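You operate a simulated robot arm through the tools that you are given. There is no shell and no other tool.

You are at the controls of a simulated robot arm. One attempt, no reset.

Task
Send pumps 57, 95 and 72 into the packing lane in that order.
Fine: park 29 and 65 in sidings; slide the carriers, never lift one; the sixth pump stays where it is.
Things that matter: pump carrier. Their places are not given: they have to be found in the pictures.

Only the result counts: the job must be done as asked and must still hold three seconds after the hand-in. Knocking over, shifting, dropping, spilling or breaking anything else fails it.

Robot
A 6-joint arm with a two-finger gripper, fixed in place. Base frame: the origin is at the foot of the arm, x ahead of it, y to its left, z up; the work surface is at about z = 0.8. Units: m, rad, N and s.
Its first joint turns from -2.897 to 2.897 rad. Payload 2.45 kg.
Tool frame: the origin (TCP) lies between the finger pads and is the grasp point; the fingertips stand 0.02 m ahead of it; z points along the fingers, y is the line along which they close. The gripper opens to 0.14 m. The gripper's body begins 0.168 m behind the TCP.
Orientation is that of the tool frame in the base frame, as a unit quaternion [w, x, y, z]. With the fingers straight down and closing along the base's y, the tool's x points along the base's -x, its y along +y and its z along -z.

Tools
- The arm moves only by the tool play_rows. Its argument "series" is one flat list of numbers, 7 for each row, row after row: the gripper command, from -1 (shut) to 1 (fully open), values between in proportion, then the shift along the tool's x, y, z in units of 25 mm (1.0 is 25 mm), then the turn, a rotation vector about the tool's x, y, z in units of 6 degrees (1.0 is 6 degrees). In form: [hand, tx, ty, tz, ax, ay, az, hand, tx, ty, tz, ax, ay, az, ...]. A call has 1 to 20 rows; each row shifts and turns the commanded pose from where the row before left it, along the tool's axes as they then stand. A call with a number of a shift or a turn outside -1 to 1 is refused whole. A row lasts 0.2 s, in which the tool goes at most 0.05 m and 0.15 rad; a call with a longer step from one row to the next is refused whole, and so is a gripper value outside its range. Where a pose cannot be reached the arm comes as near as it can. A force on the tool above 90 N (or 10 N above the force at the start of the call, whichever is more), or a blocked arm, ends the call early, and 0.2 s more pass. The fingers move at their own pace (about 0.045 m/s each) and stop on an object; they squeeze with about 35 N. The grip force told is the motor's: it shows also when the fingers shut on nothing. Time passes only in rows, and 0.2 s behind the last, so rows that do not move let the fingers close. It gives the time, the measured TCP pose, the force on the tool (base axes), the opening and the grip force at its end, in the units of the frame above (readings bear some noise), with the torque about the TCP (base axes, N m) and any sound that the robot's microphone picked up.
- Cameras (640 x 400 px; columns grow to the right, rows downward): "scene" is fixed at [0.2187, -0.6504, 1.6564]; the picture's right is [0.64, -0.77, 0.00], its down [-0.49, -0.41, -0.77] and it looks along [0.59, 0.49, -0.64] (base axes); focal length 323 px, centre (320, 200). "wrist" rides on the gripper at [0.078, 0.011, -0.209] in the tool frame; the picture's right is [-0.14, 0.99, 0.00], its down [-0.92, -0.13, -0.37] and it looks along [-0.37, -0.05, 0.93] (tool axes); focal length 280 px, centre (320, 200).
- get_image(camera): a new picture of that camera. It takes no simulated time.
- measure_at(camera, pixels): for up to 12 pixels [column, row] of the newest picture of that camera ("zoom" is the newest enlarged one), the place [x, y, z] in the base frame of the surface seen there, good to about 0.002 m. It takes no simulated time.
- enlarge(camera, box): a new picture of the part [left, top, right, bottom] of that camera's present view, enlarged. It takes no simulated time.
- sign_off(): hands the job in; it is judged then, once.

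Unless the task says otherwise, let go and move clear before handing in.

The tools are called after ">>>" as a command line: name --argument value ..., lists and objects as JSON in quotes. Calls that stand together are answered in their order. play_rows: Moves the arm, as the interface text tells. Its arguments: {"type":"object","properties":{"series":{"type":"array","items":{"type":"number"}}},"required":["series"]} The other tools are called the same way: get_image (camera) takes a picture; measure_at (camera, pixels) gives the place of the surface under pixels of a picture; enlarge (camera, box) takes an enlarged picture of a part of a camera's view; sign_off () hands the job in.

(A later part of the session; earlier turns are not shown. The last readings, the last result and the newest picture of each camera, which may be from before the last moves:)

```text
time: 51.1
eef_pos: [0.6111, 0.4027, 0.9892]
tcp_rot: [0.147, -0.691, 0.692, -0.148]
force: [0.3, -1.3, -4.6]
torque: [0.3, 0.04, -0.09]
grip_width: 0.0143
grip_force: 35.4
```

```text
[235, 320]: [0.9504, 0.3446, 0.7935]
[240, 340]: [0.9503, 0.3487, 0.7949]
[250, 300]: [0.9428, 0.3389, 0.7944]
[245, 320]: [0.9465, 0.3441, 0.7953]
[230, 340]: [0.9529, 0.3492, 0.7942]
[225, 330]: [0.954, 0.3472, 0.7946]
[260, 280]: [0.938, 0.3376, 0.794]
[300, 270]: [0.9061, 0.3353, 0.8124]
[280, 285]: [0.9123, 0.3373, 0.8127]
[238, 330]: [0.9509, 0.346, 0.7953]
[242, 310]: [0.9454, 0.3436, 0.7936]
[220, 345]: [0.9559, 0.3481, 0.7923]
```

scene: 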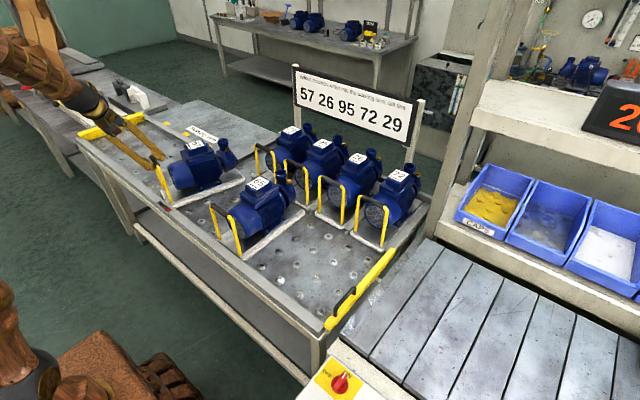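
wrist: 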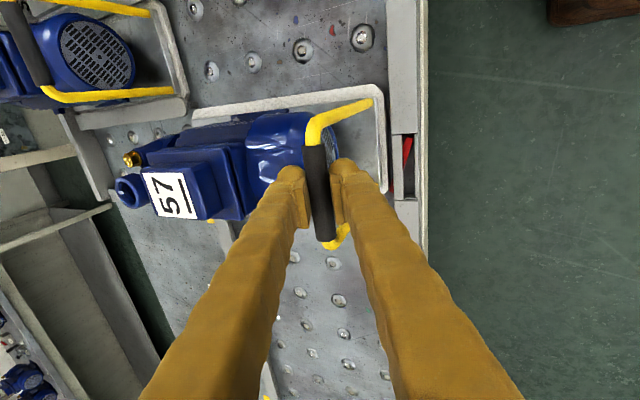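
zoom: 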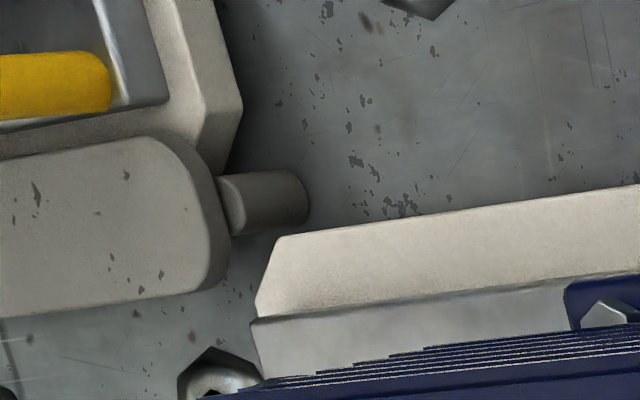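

The carrier's back corner is at x≈0.921 with its front at ≈0.593, so its length is about 0.328, against a lane width of about 0.331. I'll cross-check on 65's carrier and look at the lane rail's start.

>>> enlarge --camera "scene" --box '[205, 185, 315, 270]'

>>> measure_at --camera "zoom" --pixels '[[195, 390], [205, 395], [215, 395], [185, 385], [570, 145], [575, 150], [560, 150], [565, 135], [250, 372], [560, 160], [550, 165], [572, 158]]'

>>> measure_at --camera "wrist" --pixels '[[318, 175], [318, 190], [318, 210], [318, 225], [315, 195], [322, 195], [198, 106], [206, 103], [207, 106], [202, 101], [215, 230], [225, 245]]'

```text
4.71 times, centred on (260, 228) of scene
```

zoom: 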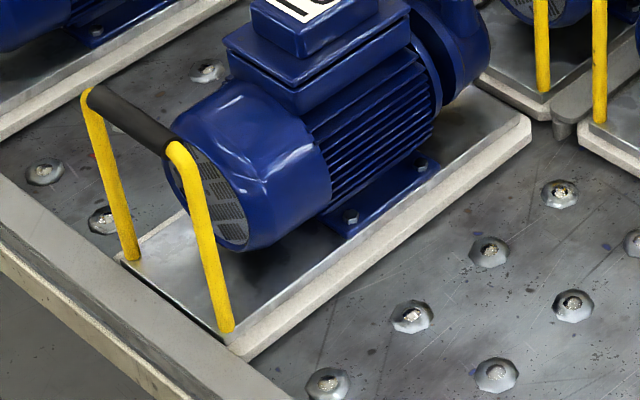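

```text
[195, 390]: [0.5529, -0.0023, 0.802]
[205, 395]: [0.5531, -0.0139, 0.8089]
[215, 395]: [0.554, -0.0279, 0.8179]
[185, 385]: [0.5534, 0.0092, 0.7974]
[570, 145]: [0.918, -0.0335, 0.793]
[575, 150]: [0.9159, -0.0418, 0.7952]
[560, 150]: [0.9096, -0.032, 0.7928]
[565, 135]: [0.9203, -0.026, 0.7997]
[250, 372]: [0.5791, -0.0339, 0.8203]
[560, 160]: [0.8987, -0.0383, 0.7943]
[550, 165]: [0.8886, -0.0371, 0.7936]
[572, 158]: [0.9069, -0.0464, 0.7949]
```

```text
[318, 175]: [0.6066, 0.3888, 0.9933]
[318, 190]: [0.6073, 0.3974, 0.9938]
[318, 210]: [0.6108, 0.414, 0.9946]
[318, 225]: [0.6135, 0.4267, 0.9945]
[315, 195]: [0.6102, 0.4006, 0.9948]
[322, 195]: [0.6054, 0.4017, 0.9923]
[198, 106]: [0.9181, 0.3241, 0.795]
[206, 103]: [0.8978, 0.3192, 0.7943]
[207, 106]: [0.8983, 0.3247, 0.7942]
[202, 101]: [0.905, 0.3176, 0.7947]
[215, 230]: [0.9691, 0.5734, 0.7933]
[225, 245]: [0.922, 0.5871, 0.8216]
```

>>> measure_at --camera "zoom" --pixels '[[232, 350], [238, 355], [246, 350], [228, 340], [525, 118], [528, 125], [530, 130], [520, 135], [515, 112], [500, 145], [300, 315], [505, 100]]'

>>> enlarge --camera "wrist" --box '[190, 180, 270, 280]'

>>> enlarge --camera "scene" --box '[200, 110, 300, 190]'

```text
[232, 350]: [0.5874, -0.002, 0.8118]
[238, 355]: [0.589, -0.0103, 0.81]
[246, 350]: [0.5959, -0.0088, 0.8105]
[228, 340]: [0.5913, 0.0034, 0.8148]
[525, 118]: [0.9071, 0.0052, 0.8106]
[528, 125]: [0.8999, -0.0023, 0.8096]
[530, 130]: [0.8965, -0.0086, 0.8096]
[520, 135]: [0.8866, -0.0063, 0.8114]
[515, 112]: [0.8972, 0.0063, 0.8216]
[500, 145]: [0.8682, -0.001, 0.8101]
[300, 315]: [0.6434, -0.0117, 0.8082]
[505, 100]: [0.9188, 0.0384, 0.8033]
```

```text
4.00 times, centred on (230, 230) of wrist
```

zoom: 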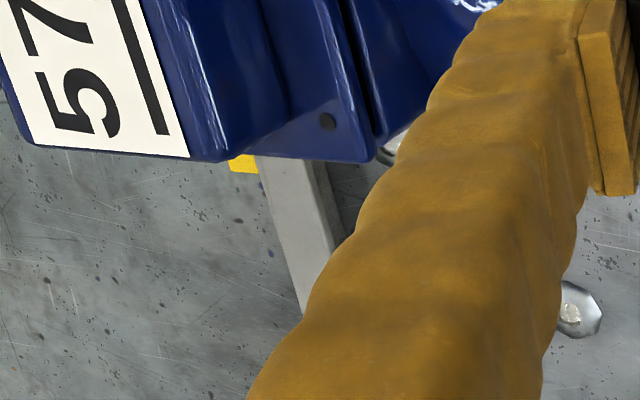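

```text
5.00 times, centred on (250, 150) of scene
```

zoom: 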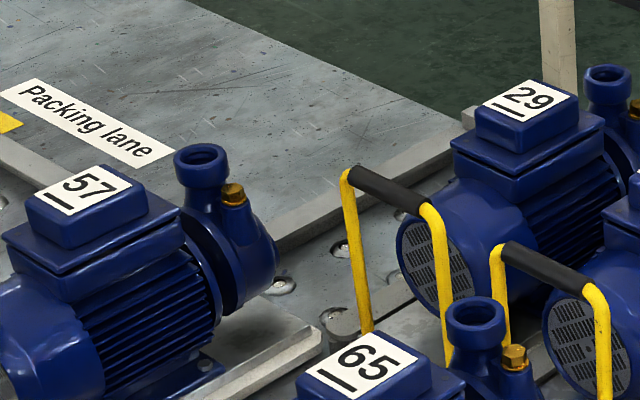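

Length comes out at about 0.32 m, so the carrier needs its front near x≈0.587, as 29 and 65 originally sat, to pass between the rails. I'll shift it 6–7 mm toward -x, lower slightly to cancel the pull, and re-measure.

>>> play_rows --series '[-1, 0, 0.132, -0.048, 0, 0, 0, -1, 0, 0.132, -0.048, 0, 0, 0, -1, 0, 0, 0, 0, 0, 0]'

>>> get_image --camera "wrist"

>>> measure_at --camera "wrist" --pixels '[[383, 105], [385, 110], [386, 130], [387, 150], [387, 180], [360, 92], [300, 96], [250, 102], [200, 111], [390, 150], [393, 150], [193, 119]]'

>>> get_image --camera "scene"

>>> enlarge --camera "scene" --box '[200, 120, 290, 190]'

```text
time: 51.9
eef_pos: [0.6024, 0.4035, 0.9892]
tcp_rot: [0.147, -0.691, 0.692, -0.148]
force: [0.5, 1.1, -10.1]
torque: [-0.03, 0.02, 0.04]
grip_width: 0.0144
grip_force: 35.1
```

```text
taken
```

wrist: 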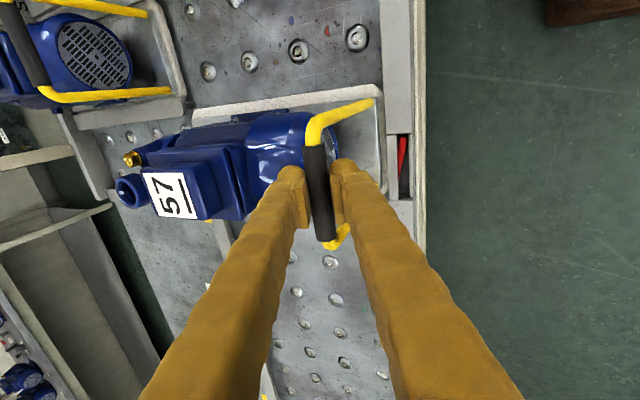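

```text
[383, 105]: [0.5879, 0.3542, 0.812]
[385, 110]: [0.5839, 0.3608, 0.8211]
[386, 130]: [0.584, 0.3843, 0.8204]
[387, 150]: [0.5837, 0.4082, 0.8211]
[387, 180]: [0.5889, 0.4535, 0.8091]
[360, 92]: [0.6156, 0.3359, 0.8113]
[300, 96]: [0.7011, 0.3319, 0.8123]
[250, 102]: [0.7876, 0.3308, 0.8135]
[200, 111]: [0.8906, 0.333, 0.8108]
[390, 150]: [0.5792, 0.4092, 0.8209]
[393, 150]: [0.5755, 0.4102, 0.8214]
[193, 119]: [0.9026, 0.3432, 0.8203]
```

```text
taken
```

scene: 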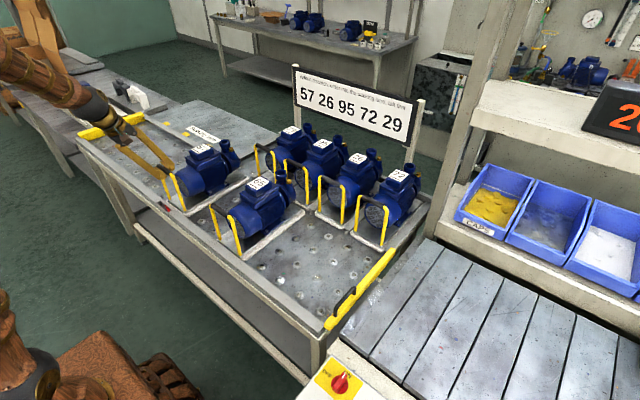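

```text
5.71 times, centred on (245, 155) of scene
```

zoom: 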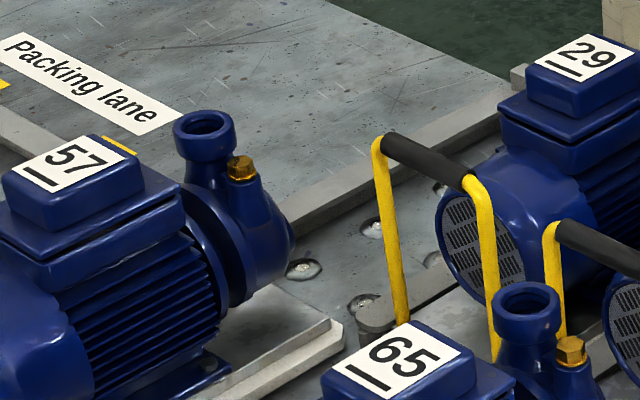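

57's front is now at x≈0.587 and it is straight, but there is a 10 N upward pull on the handle. I'll lower 1.5 mm to take that off before moving.

>>> play_rows --series '[-1, 0, 0.0122, 0.0274, 0, 0, 0, -1, 0, 0.0122, 0.0274, 0, 0, 0, -1, 0, 0, 0, 0, 0, 0]'

>>> enlarge --camera "scene" --box '[150, 130, 260, 220]'

>>> measure_at --camera "zoom" --pixels '[[190, 345], [200, 340], [300, 300], [400, 260], [500, 218], [560, 190], [570, 180], [180, 350], [170, 345], [150, 330], [480, 235], [240, 325]]'

```text
time: 52.7
eef_pos: [0.6044, 0.4042, 0.9886]
tcp_rot: [0.149, -0.69, 0.692, -0.149]
force: [1.2, 0.2, 26.2]
torque: [0.11, -0.09, -0.03]
grip_width: 0.0143
grip_force: 34.7
```

```text
4.44 times, centred on (205, 175) of scene
```

zoom: 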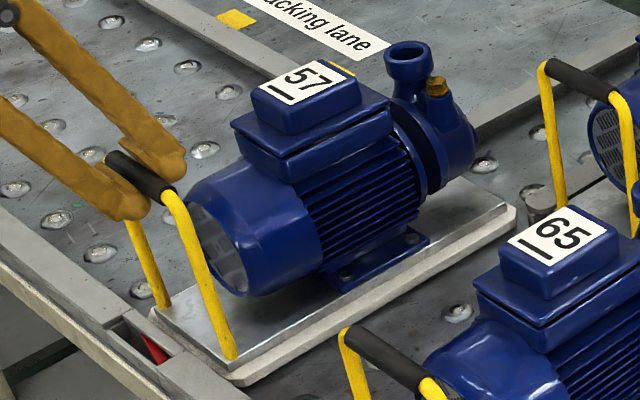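

```text
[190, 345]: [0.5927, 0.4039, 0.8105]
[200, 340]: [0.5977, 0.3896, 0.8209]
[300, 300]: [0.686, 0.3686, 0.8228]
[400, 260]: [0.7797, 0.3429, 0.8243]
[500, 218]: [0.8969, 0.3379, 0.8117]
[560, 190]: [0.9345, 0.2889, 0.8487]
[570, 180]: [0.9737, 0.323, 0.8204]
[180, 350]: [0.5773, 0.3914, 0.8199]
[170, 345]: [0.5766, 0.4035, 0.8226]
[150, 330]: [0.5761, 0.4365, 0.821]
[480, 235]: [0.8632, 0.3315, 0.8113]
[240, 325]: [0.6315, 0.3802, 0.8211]
```

The force swung to +26 N, so the stiffness is about 24 N/mm. I'll raise 0.9 mm to land close to zero.

>>> play_rows --series '[-1, 0, -0.0146, -0.0329, 0, 0, 0, -1, 0, 0, 0, 0, 0, 0]'

>>> get_image --camera "wrist"

>>> enlarge --camera "wrist" --box '[360, 80, 410, 200]'

>>> measure_at --camera "zoom" --pixels '[[395, 80], [398, 120], [400, 180], [400, 220], [400, 260], [405, 300], [410, 340], [385, 70], [415, 200], [420, 200], [405, 200], [408, 160]]'

```text
time: 53.3
eef_pos: [0.602, 0.404, 0.9881]
tcp_rot: [0.148, -0.691, 0.692, -0.149]
force: [3.0, 1.4, 26.4]
torque: [0.11, -0.11, 0.0]
grip_width: 0.0139
grip_force: 34.7
```

```text
taken
```

wrist: 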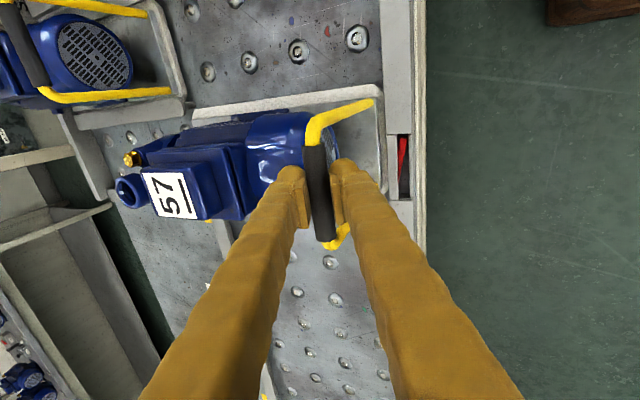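

```text
3.33 times, centred on (385, 140) of wrist
```

zoom: 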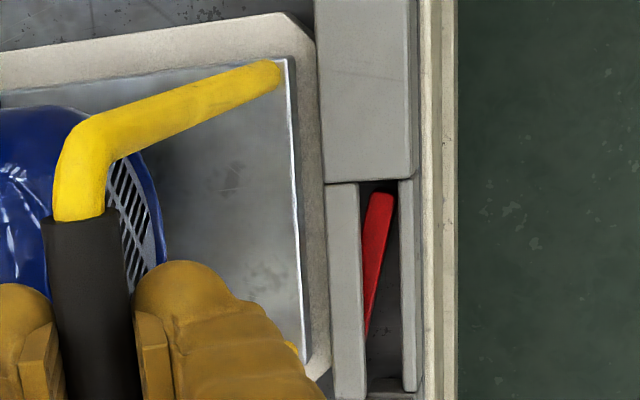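

```text
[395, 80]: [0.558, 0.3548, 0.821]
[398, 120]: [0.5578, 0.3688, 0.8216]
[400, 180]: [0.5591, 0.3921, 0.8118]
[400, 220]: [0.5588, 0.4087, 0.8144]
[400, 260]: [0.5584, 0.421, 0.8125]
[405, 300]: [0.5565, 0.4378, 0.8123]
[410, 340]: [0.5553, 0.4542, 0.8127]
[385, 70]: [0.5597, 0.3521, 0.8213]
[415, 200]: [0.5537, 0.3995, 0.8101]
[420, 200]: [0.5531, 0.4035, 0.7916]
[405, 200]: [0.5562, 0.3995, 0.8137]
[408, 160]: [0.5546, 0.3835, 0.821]
```

The reading stays at 26 N, so the tilted grip is holding some strain. I'll release, back out along the tool axis, straighten the tool to vertical and regrip cleanly, since no tilt is needed here.

>>> play_rows --series '[-0.3, 0, 0, 0, 0, 0, 0, -0.3, 0, 0, 0, 0, 0, 0, -0.3, 0, 0, 0, 0, 0, 0, -0.3, 0, 0, -0.4, 0, 0, 0, -0.3, 0, 0, -0.8, 0, 0, 0, -0.3, 0, 0, -1, 0, 0, 0, -0.3, 0, 0, -1, 0, 0, 0, -0.3, 0, 0, -1, 0, 0, 0, -0.1, 0, 0, 0, -1, 0, 0, -0.1, 0, 0, 0, -1, 0, 0, -0.1, 0, 0, 0, -1, 0, 0, -0.1, 0, 0, 0, -1, 0, 0, -0.1, 0, 0, 0, 0, 0, 0]'

>>> get_image --camera "wrist"

>>> get_image --camera "scene"

```text
time: 56.1
eef_pos: [0.5606, 0.4031, 1.0843]
tcp_rot: [0.001, -0.707, 0.707, 0.0]
force: [0.3, 0.2, -0.1]
torque: [-0.01, 0.02, -0.03]
grip_width: 0.0629
grip_force: 0.1
```

```text
taken
```

wrist: 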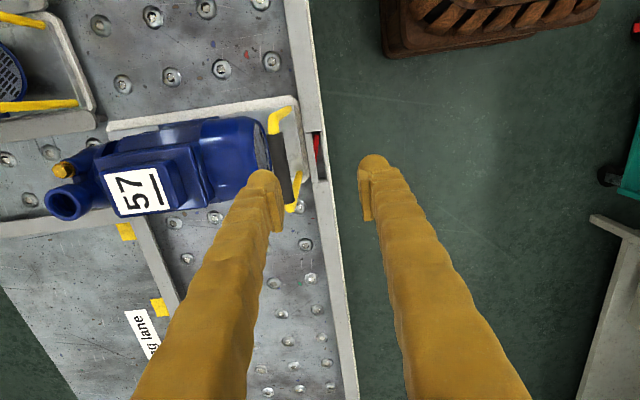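

```text
taken
```

scene: 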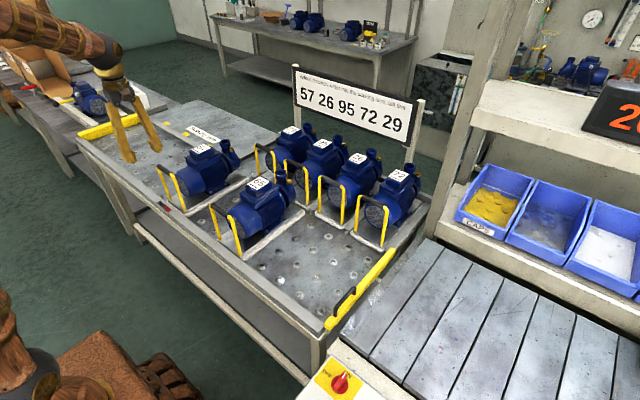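

The tool is vertical again and 57 is undisturbed. This view shows the lane entrance (rail near (150,240)), so I'll zoom and measure it and the carrier.

>>> enlarge --camera "wrist" --box '[90, 90, 330, 330]'

>>> measure_at --camera "wrist" --pixels '[[135, 215], [142, 215], [148, 225], [145, 240], [152, 240], [160, 240], [165, 260], [172, 260], [178, 262], [185, 300], [120, 225], [100, 218]]'

>>> measure_at --camera "wrist" --pixels '[[110, 125], [112, 130], [120, 123], [200, 112], [290, 98], [297, 105], [300, 140], [303, 170], [280, 125], [284, 150], [288, 180], [293, 205]]'

```text
1.67 times, centred on (210, 210) of wrist
```

zoom: 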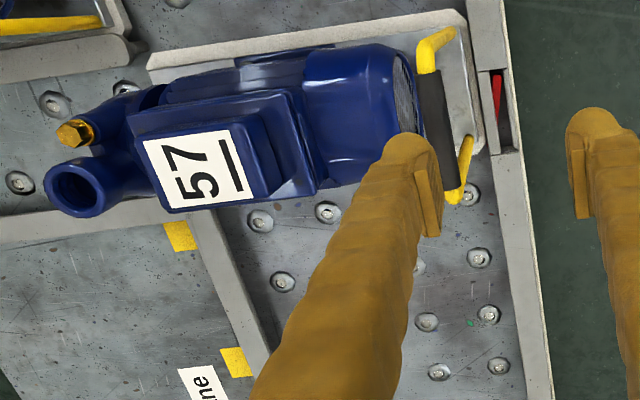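

```text
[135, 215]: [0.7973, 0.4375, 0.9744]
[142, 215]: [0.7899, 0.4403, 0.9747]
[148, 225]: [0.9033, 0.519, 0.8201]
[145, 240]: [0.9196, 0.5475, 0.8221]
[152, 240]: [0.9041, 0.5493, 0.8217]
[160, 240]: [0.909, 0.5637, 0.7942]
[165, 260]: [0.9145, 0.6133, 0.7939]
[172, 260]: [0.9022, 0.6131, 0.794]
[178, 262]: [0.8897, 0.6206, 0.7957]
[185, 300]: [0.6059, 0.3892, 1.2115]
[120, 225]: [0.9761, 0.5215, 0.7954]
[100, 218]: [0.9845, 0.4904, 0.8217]
```

```text
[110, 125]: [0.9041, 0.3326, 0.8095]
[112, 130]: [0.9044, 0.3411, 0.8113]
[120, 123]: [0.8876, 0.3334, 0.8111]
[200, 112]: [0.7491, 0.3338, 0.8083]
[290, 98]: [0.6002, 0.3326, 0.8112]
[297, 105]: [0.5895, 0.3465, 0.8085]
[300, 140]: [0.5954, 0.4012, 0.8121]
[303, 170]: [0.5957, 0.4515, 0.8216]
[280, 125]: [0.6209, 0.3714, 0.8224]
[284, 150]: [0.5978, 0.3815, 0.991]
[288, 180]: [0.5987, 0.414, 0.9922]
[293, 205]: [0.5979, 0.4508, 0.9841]
```

The rail edge readings disagree by a centimetre, so I'll zoom closely on the rail start, the carrier's back edge and front edge to get solid numbers.

>>> enlarge --camera "wrist" --box '[120, 205, 200, 305]'

>>> measure_at --camera "zoom" --pixels '[[260, 150], [275, 150], [285, 150], [295, 150], [305, 150], [315, 150], [325, 150], [335, 150], [345, 150], [355, 150], [370, 150], [385, 150]]'

>>> enlarge --camera "wrist" --box '[90, 100, 150, 150]'

>>> measure_at --camera "zoom" --pixels '[[160, 250], [170, 250], [180, 250], [190, 250], [200, 250], [215, 250], [230, 250], [300, 180], [300, 190], [300, 200], [300, 210], [300, 220]]'

>>> enlarge --camera "wrist" --box '[275, 90, 335, 140]'

>>> measure_at --camera "zoom" --pixels '[[240, 250], [250, 250], [260, 250], [270, 250], [280, 250], [290, 250], [300, 250], [310, 250], [320, 250], [200, 70], [200, 80], [200, 60]]'

```text
4.00 times, centred on (160, 255) of wrist
```

zoom: 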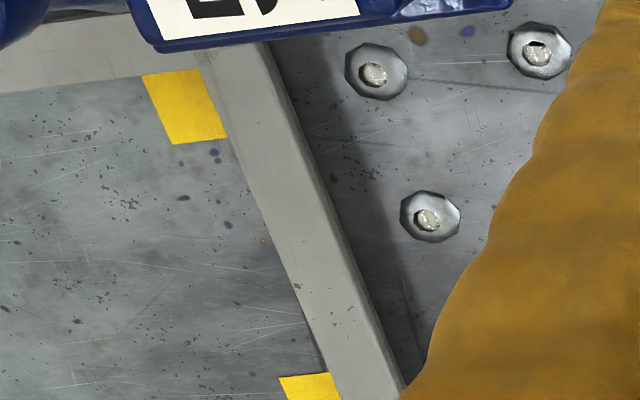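

```text
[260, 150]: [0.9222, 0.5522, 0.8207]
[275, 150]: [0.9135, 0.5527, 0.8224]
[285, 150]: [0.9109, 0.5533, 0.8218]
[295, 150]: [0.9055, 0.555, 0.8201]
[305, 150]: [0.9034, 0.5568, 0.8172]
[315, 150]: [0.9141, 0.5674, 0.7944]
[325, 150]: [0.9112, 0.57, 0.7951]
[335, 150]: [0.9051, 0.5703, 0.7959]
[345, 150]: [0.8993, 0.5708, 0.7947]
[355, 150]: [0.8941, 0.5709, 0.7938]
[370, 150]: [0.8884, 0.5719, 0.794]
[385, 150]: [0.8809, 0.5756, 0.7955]
```

```text
8.00 times, centred on (120, 125) of wrist
```

zoom: 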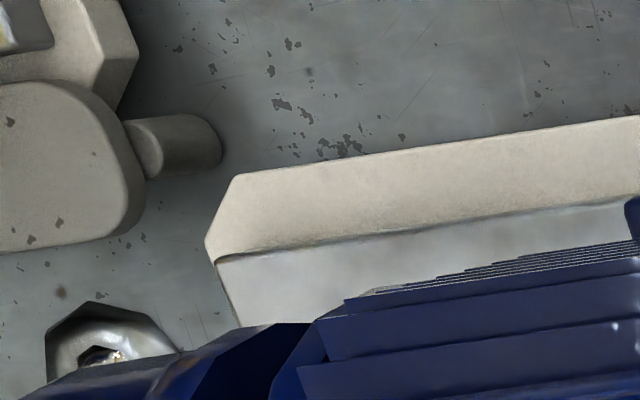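

```text
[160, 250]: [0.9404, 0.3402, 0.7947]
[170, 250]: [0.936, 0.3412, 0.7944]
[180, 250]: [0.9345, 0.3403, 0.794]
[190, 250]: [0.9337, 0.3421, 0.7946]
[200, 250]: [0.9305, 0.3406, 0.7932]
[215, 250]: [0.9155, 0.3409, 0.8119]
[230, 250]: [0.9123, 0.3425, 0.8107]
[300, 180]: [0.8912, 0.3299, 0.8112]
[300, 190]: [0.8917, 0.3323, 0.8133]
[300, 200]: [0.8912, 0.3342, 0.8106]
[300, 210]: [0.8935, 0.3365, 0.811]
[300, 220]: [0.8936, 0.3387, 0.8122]
```

```text
8.00 times, centred on (305, 115) of wrist
```

zoom: 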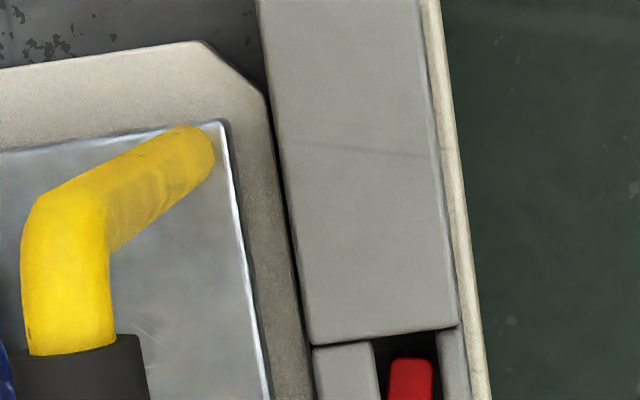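

```text
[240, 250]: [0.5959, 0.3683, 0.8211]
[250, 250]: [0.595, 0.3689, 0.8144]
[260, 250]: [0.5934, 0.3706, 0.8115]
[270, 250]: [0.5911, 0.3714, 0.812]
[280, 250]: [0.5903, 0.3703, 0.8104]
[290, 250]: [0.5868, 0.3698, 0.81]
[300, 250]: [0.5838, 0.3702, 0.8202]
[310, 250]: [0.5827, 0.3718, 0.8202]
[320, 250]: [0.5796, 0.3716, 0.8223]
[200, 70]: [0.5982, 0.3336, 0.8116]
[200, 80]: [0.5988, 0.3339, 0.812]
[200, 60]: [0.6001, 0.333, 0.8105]
```

The lane rail and carrier edges need a more careful comparison. I'll sample both 57 and 65 carriers in close scene zooms.

>>> enlarge --camera "scene" --box '[225, 165, 265, 195]'

>>> measure_at --camera "zoom" --pixels '[[260, 200], [280, 200], [300, 200], [310, 200], [320, 200], [330, 200], [340, 200], [350, 200], [360, 200], [340, 180], [340, 160], [340, 220]]'

>>> enlarge --camera "scene" --box '[285, 195, 325, 225]'

>>> enlarge --camera "scene" --box '[170, 195, 210, 225]'

>>> enlarge --camera "scene" --box '[235, 245, 275, 275]'

```text
13.33 times, centred on (245, 180) of scene
```

zoom: 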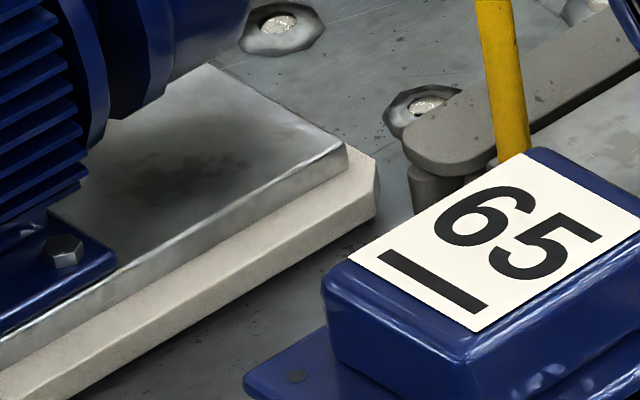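

```text
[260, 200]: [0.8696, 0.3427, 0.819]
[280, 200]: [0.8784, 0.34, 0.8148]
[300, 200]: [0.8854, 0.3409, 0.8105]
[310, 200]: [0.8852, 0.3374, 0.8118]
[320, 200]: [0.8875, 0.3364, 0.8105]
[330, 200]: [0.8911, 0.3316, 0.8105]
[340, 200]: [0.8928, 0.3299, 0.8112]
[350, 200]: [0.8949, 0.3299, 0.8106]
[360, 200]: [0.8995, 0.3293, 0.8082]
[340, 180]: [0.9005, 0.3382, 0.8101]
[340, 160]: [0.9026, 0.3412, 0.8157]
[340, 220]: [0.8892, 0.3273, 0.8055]
```

```text
13.33 times, centred on (305, 210) of scene
```

zoom: 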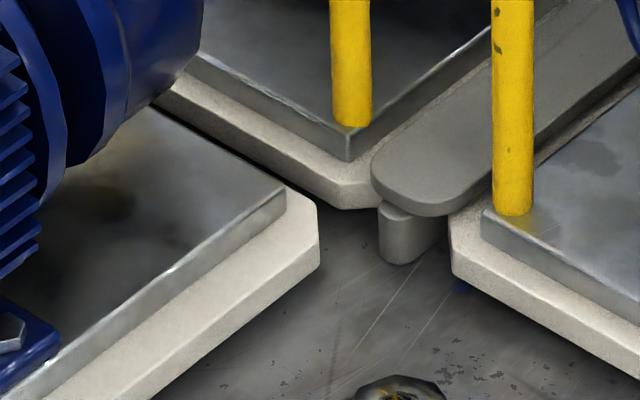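

```text
13.33 times, centred on (190, 210) of scene
```

zoom: 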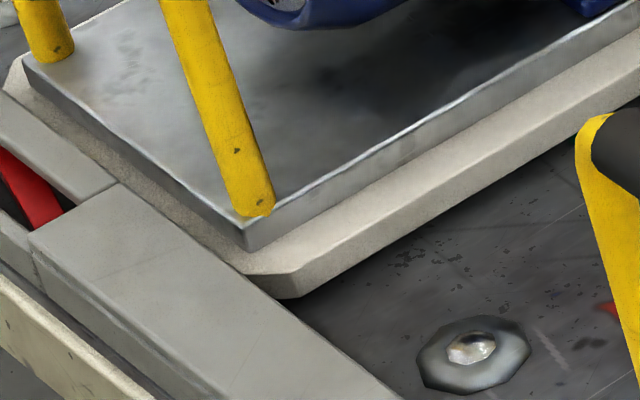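

```text
13.33 times, centred on (255, 260) of scene
```

zoom: 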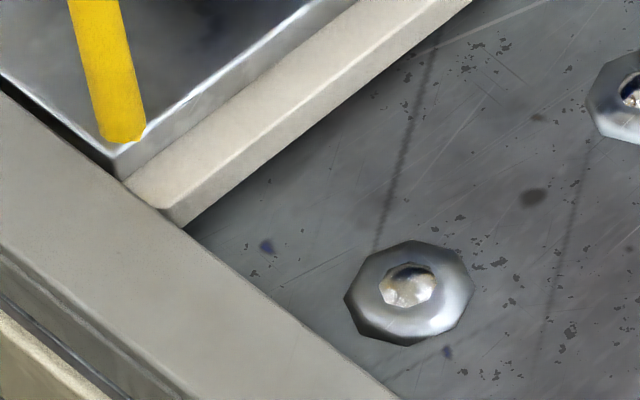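

>>> enlarge --camera "scene" --box '[225, 165, 265, 195]'

>>> measure_at --camera "zoom" --pixels '[[350, 155], [360, 155], [365, 160], [370, 165], [374, 170], [374, 180], [372, 190], [376, 195], [376, 210], [368, 175], [345, 148], [340, 150]]'

>>> enlarge --camera "scene" --box '[285, 195, 325, 225]'

>>> measure_at --camera "zoom" --pixels '[[290, 195], [300, 195], [308, 200], [313, 205], [315, 215], [315, 240], [316, 260], [300, 260], [345, 200], [330, 192], [400, 235], [380, 195]]'

>>> enlarge --camera "scene" --box '[170, 195, 210, 225]'

>>> measure_at --camera "zoom" --pixels '[[150, 190], [180, 215], [210, 238], [230, 255], [245, 265], [260, 275], [280, 285], [295, 280], [240, 270], [225, 262], [270, 290], [120, 185]]'

>>> enlarge --camera "scene" --box '[235, 245, 275, 275]'

>>> measure_at --camera "zoom" --pixels '[[120, 172], [125, 182], [135, 188], [150, 195], [165, 205], [180, 215], [140, 195], [160, 212], [130, 180], [110, 165], [200, 200], [100, 170]]'

```text
13.33 times, centred on (245, 180) of scene
```

zoom: 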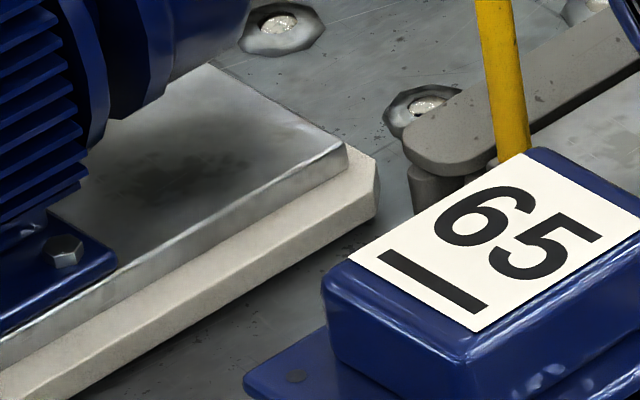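

```text
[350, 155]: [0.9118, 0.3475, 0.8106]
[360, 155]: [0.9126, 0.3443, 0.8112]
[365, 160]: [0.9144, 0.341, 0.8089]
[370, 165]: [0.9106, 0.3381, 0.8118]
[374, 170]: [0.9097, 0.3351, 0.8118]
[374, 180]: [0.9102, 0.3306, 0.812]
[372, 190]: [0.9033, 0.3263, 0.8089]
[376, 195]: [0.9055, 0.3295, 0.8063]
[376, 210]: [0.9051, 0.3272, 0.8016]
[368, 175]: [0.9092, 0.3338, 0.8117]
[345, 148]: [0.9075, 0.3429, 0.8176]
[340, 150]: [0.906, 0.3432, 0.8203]
```

```text
13.33 times, centred on (305, 210) of scene
```

zoom: 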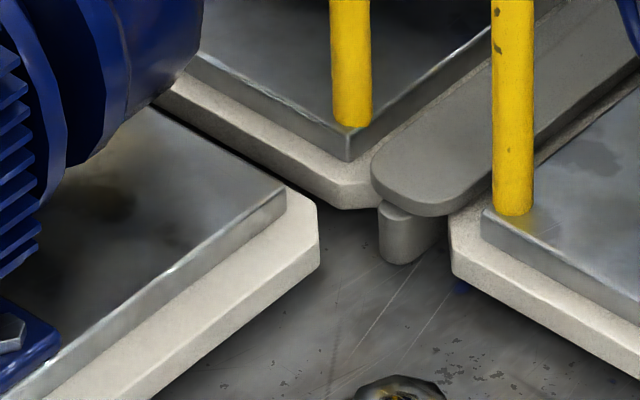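

```text
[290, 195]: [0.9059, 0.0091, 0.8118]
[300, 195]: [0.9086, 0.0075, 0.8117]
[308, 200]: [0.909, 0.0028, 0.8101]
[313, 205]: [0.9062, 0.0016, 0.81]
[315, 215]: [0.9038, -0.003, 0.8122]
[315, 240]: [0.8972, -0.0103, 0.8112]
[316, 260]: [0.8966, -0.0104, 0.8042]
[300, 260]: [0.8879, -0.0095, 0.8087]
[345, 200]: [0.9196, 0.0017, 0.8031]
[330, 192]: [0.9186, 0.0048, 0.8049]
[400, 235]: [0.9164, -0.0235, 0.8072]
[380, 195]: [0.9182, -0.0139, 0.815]
```

```text
13.33 times, centred on (190, 210) of scene
```

zoom: 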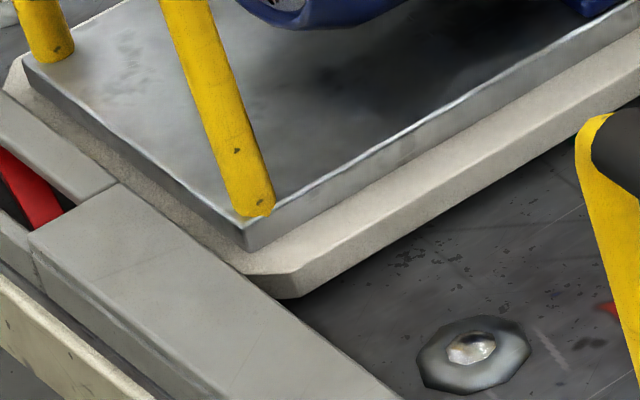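

```text
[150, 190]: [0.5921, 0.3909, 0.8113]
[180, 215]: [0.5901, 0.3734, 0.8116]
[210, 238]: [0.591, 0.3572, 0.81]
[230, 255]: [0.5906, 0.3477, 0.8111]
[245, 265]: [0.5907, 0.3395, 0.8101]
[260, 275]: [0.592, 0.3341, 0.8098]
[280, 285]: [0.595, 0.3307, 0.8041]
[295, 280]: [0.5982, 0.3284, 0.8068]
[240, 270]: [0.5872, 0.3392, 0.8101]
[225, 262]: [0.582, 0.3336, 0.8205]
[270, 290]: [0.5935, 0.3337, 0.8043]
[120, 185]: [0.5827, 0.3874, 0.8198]
```

```text
13.33 times, centred on (255, 260) of scene
```

zoom: 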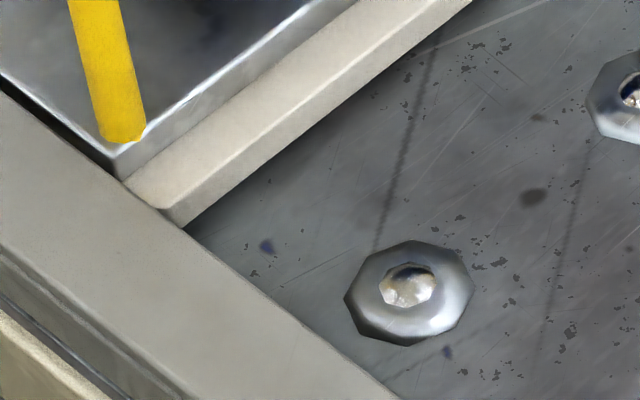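

```text
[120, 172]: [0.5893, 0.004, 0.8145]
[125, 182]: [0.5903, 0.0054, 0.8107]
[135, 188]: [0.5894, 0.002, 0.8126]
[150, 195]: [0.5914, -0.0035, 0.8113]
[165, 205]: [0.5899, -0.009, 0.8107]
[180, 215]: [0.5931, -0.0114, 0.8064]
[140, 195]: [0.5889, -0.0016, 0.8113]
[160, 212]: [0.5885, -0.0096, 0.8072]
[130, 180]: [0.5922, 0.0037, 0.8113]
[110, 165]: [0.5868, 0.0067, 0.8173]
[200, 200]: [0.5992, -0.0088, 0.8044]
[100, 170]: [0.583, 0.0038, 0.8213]
```

57 and 65 carriers both measure about 0.326 m, with a stepped plate on top, so the lane fit is tight and I need a better look at the rail start. I'll hover over the lane mouth for a steeper view.

>>> play_rows --series '[-0.5, 0, 0, -1, 0, 0, 0, -0.5, 0, -0.5, -0.6, 0, 0, 0, -0.5, -0.5, -1, 0, 0, 0, 0, -0.5, -0.5, -1, 0, 0, 0, 0, -0.5, -0.5, -1, 0, 0, 0, 0, -0.5, -0.5, -1, 0, 0, 0, 0, -0.5, -0.5, -1, 0, 0, 0, 0, -0.5, -0.5, -1, 0, 0, 0, 0, -0.5, -0.5, -1, 0, 0, 0, 0, -0.5, -0.5, -1, 0, 0, 0, 0, -0.5, -0.5, -1, 0, 0, 0, 0, -0.5, 0, 0, 0, 0, 0, 0]'

>>> get_image --camera "wrist"

```text
time: 58.7
eef_pos: [0.7974, 0.5158, 1.124]
tcp_rot: [0.001, -0.706, 0.708, -0.002]
force: [0.1, 0.3, 0.2]
torque: [0.02, 0.03, -0.01]
grip_width: 0.035
grip_force: 0.0
```

```text
taken
```

wrist: 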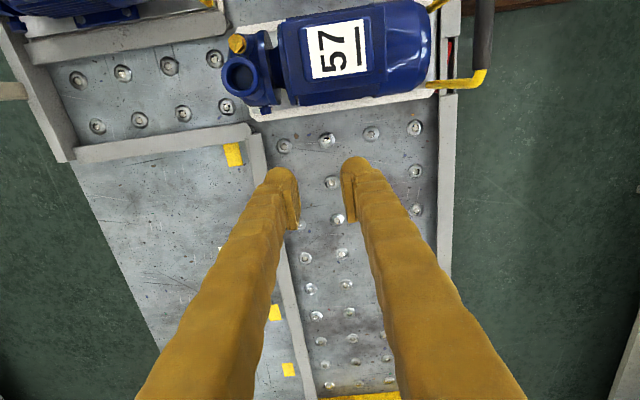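

Now the lane's far rail start is clear at (250,130), just beyond carrier 57's back-right corner at (250,112). I'll zoom and measure both.

>>> enlarge --camera "wrist" --box '[210, 80, 310, 200]'

>>> measure_at --camera "zoom" --pixels '[[180, 200], [200, 220], [215, 200], [225, 220], [235, 240], [245, 240], [255, 240], [265, 240], [240, 180], [220, 130], [230, 120], [240, 130]]'

>>> measure_at --camera "zoom" --pixels '[[200, 160], [205, 170], [215, 165], [225, 170], [230, 180], [238, 200], [245, 220], [250, 260], [258, 280], [200, 110], [205, 125], [300, 120]]'

>>> enlarge --camera "wrist" --box '[400, 60, 500, 180]'

>>> measure_at --camera "zoom" --pixels '[[220, 110], [230, 110], [240, 110], [250, 110], [260, 110], [270, 110], [235, 60], [245, 60], [230, 200], [240, 200], [250, 200], [260, 200]]'

```text
3.33 times, centred on (260, 140) of wrist
```

zoom: 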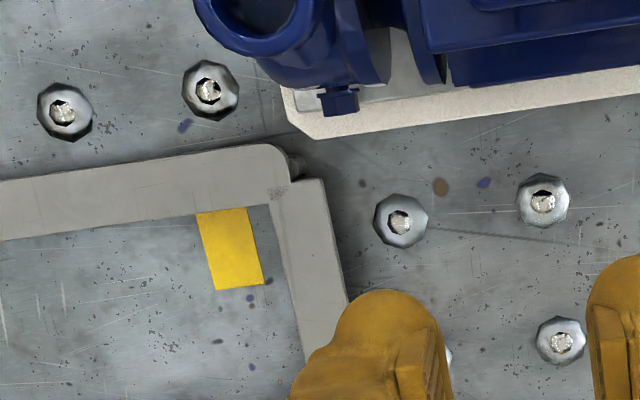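

```text
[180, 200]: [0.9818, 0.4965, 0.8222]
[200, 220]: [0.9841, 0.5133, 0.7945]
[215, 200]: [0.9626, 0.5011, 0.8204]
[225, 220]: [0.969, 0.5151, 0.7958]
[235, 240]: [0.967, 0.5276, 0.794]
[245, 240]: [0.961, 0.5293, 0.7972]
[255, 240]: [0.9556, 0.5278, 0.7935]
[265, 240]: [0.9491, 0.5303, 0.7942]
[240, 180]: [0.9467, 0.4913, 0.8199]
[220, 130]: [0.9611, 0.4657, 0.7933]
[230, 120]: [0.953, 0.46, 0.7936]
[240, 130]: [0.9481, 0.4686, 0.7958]
```

```text
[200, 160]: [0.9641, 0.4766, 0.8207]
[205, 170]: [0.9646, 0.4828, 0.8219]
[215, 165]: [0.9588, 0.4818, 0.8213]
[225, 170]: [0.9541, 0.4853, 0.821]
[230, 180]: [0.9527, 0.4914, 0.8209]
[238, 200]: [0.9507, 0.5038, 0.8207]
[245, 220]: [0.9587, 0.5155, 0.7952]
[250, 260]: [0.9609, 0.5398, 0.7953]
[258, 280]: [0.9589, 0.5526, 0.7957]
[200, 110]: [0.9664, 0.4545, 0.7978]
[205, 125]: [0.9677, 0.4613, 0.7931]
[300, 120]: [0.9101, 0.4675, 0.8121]
```

```text
3.33 times, centred on (450, 120) of wrist
```

zoom: 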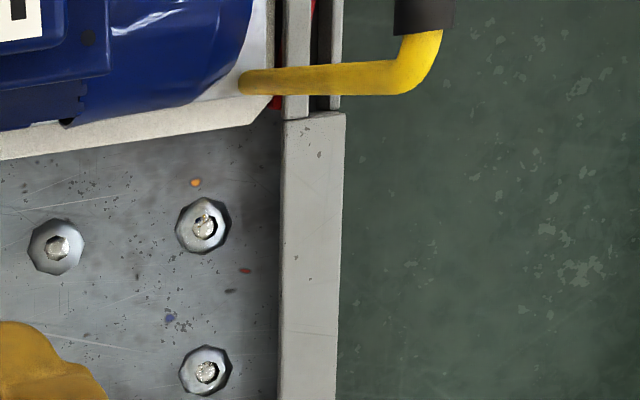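

```text
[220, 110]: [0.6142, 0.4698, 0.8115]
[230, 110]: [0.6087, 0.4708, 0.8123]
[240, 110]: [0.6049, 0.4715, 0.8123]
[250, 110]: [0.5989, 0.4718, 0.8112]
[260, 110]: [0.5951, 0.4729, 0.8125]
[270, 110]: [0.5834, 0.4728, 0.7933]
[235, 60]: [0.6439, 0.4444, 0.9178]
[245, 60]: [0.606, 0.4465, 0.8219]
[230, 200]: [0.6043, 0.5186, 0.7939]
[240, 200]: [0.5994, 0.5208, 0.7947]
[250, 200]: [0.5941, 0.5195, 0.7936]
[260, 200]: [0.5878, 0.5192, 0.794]
```

The geometry is clear in the first zoom: the siding wall nose at (290,160), the lane rail's inner edge from (325,180) to (347,295), and the carrier's back-right corner at (285–310, 90–138). I'll measure those points properly.

>>> enlarge --camera "wrist" --box '[210, 80, 310, 200]'

>>> measure_at --camera "zoom" --pixels '[[300, 230], [315, 230], [322, 230], [328, 230], [332, 230], [336, 230], [340, 230], [345, 230], [350, 230], [320, 185], [325, 190], [315, 182]]'

>>> measure_at --camera "zoom" --pixels '[[285, 95], [288, 105], [293, 118], [300, 128], [308, 135], [315, 135], [283, 110], [330, 130], [285, 160], [292, 165], [298, 165], [302, 172]]'

>>> enlarge --camera "wrist" --box '[235, 95, 285, 150]'

```text
3.33 times, centred on (260, 140) of wrist
```

zoom: 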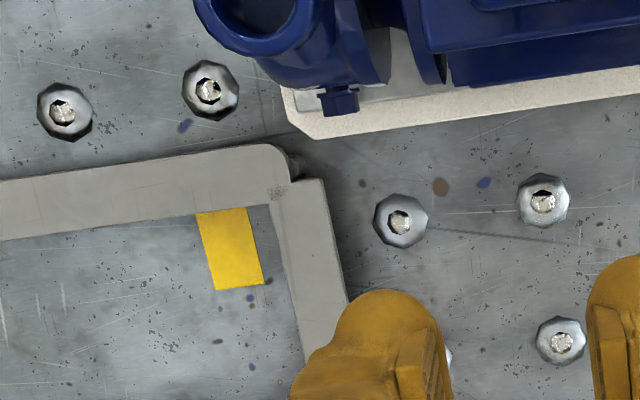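

```text
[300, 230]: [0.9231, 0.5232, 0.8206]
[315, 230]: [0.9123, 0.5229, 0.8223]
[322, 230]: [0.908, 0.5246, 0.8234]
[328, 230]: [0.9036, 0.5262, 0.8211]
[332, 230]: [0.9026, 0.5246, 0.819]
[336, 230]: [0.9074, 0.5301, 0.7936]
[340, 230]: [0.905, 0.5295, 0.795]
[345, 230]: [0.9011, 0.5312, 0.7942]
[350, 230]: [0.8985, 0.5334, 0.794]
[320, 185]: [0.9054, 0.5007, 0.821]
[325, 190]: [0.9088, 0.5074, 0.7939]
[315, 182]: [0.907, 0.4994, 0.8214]
```

```text
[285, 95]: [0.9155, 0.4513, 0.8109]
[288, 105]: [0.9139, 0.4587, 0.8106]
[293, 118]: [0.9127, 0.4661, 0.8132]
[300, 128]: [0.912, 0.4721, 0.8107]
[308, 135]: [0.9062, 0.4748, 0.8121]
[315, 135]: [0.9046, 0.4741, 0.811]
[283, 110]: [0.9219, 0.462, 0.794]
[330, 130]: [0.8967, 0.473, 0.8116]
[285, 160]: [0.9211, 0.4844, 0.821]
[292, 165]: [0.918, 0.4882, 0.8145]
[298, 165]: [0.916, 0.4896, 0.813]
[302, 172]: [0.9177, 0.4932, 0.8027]
```

```text
7.27 times, centred on (260, 122) of wrist
```

zoom: 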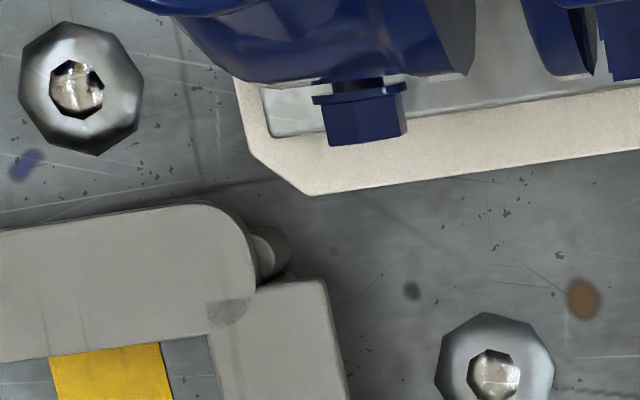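

The far rail is a thin bar at z≈0.81–0.82 whose inner edge is x≈0.903, with table visible under it, so it guides the upper plate (back edge x≈0.907), while the lower skirt can run beneath. I'll check whether the near rail is similarly undercut.

>>> enlarge --camera "wrist" --box '[400, 60, 500, 180]'

>>> measure_at --camera "zoom" --pixels '[[262, 250], [266, 250], [270, 250], [273, 250], [276, 250], [279, 250], [282, 250], [285, 250], [288, 250], [292, 250], [300, 250], [320, 250]]'

>>> measure_at --camera "zoom" --pixels '[[255, 90], [262, 90], [266, 90], [270, 90], [274, 90], [278, 90], [282, 90], [286, 90], [290, 90], [300, 90], [262, 120], [270, 120]]'

>>> enlarge --camera "wrist" --box '[425, 80, 475, 130]'

```text
3.33 times, centred on (450, 120) of wrist
```

zoom: 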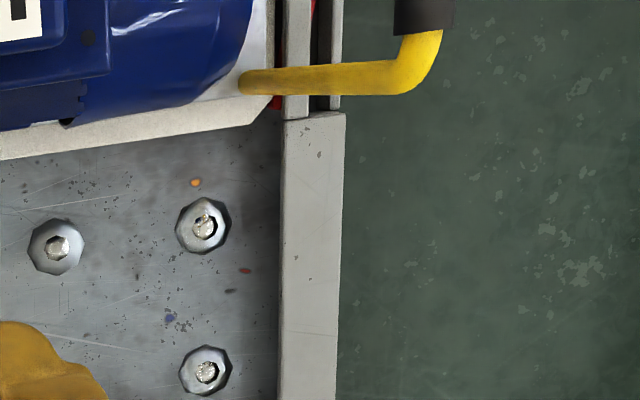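

```text
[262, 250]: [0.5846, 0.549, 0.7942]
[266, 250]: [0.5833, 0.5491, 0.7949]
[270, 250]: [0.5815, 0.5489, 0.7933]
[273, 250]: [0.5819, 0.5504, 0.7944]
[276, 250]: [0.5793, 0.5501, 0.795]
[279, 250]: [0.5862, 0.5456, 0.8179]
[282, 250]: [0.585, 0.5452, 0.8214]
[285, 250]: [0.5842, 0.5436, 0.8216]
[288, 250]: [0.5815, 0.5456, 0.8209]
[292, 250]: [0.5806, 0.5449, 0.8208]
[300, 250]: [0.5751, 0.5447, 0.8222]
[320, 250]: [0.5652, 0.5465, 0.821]
```

```text
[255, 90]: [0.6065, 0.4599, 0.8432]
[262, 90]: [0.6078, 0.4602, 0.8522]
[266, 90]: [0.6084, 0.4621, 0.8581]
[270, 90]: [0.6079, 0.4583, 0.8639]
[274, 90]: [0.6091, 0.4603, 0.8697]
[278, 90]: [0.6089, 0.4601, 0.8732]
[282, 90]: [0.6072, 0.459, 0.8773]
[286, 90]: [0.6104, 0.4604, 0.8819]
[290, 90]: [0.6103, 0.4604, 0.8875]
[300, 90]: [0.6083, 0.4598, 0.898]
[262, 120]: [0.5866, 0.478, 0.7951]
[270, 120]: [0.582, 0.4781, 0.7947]
```

```text
8.00 times, centred on (450, 105) of wrist
```

zoom: 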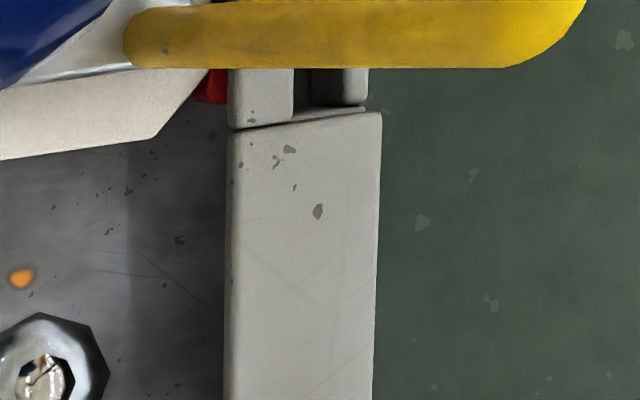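

Both rails are undercut lips: the near lip's edge is at x≈0.586 and the far one at ≈0.903, so the plate (0.3115 long) must have its front at about 0.588, i.e. the bar near x≈0.5945, as 65 sits. I'll go back over 57's bar with the tool vertical.

>>> play_rows --series '[-0.1, 0.447, 0.8, 0, 0, 0, 0, -0.1, 0.447, 0.8, 0, 0, 0, 0, -0.1, 0.447, 0.8, 0, 0, 0, 0, -0.1, 0.447, 0.8, 0, 0, 0, 0, -0.1, 0.447, 0.8, 0, 0, 0, 0, -0.1, 0.447, 0.8, 0, 0, 0, 0, -0.1, 0.447, 0.8, 0, 0, 0, 0, -0.1, 0.447, 0.8, 0, 0, 0, 0, -0.1, 0.447, 0.8, 0, 0, 0, 0, -0.1, 0.447, 0.776, 0, 0, 0, 0, -0.1, 0, 0, 0.9, 0, 0, 0, -0.1, 0, 0, 0.9, 0, 0, 0, -0.1, 0, 0, 0, 0, 0, 0]'

>>> get_image --camera "wrist"

>>> measure_at --camera "wrist" --pixels '[[312, 130], [315, 150], [318, 170], [322, 195], [308, 150], [320, 150], [311, 170], [325, 170], [324, 212], [308, 108], [335, 150], [310, 95]]'

>>> enlarge --camera "wrist" --box '[270, 80, 370, 220]'

```text
time: 61.5
eef_pos: [0.5986, 0.4032, 1.0802]
tcp_rot: [0.001, -0.706, 0.708, -0.001]
force: [0.2, 0.9, 0.1]
torque: [-0.02, 0.02, 0.01]
grip_width: 0.063
grip_force: 0.1
```

```text
taken
```

wrist: 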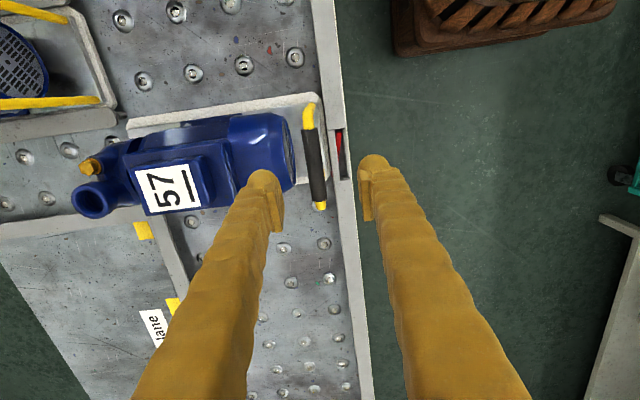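

```text
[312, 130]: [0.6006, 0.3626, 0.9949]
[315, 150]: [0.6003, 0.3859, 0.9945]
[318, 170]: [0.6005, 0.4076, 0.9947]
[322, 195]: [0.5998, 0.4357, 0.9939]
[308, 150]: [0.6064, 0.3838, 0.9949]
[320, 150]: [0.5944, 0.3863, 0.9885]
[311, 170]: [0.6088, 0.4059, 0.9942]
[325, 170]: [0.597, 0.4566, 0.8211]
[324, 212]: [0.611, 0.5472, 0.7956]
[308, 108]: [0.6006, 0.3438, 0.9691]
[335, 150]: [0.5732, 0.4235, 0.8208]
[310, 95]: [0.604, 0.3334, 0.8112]
```

```text
2.86 times, centred on (320, 150) of wrist
```

zoom: 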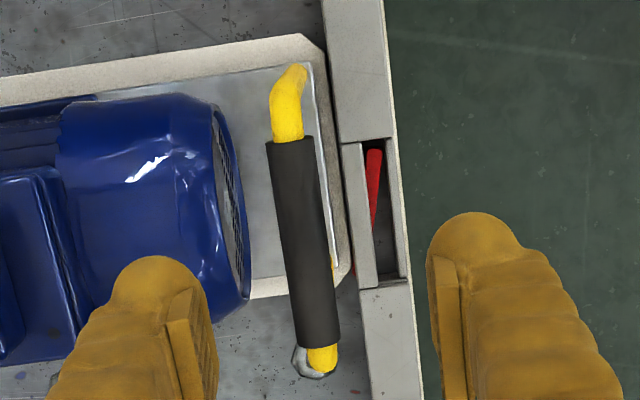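

57's bar is centred at (0.6015, 0.401) with its top at 0.9945. I'll descend vertically and close.

>>> play_rows --series '[-0.1, 0.04, -0.116, 0.8, 0, 0, 0, -0.1, 0, 0, 0.9, 0, 0, 0, -0.1, 0, 0, 0.9, 0, 0, 0, -0.1, 0, 0, 0.7, 0, 0, 0, -0.1, 0, 0, 0.47, 0, 0, 0, -0.1, 0, 0, 0, 0, 0, 0, -1, 0, 0, 0, 0, 0, 0, -1, 0, 0, 0, 0, 0, 0, -1, 0, 0, 0, 0, 0, 0, -1, 0, 0, 0, 0, 0, 0, -1, 0, 0, 0, 0, 0, 0]'

>>> get_image --camera "wrist"

```text
time: 63.9
eef_pos: [0.6013, 0.4024, 0.9843]
tcp_rot: [0.001, -0.707, 0.708, -0.001]
force: [0.3, -1.7, 0.3]
torque: [0.21, -0.04, -0.08]
grip_width: 0.0135
grip_force: 34.9
```

```text
taken
```

wrist: 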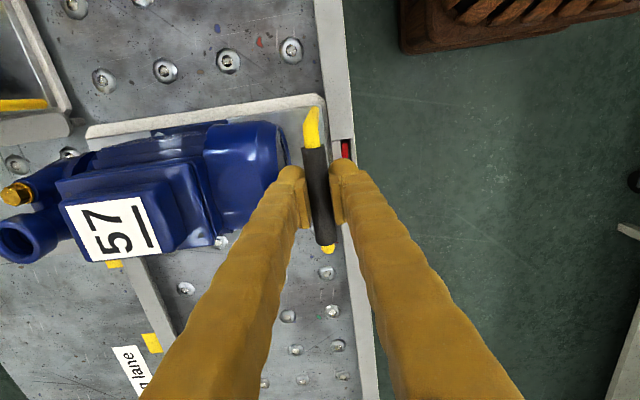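

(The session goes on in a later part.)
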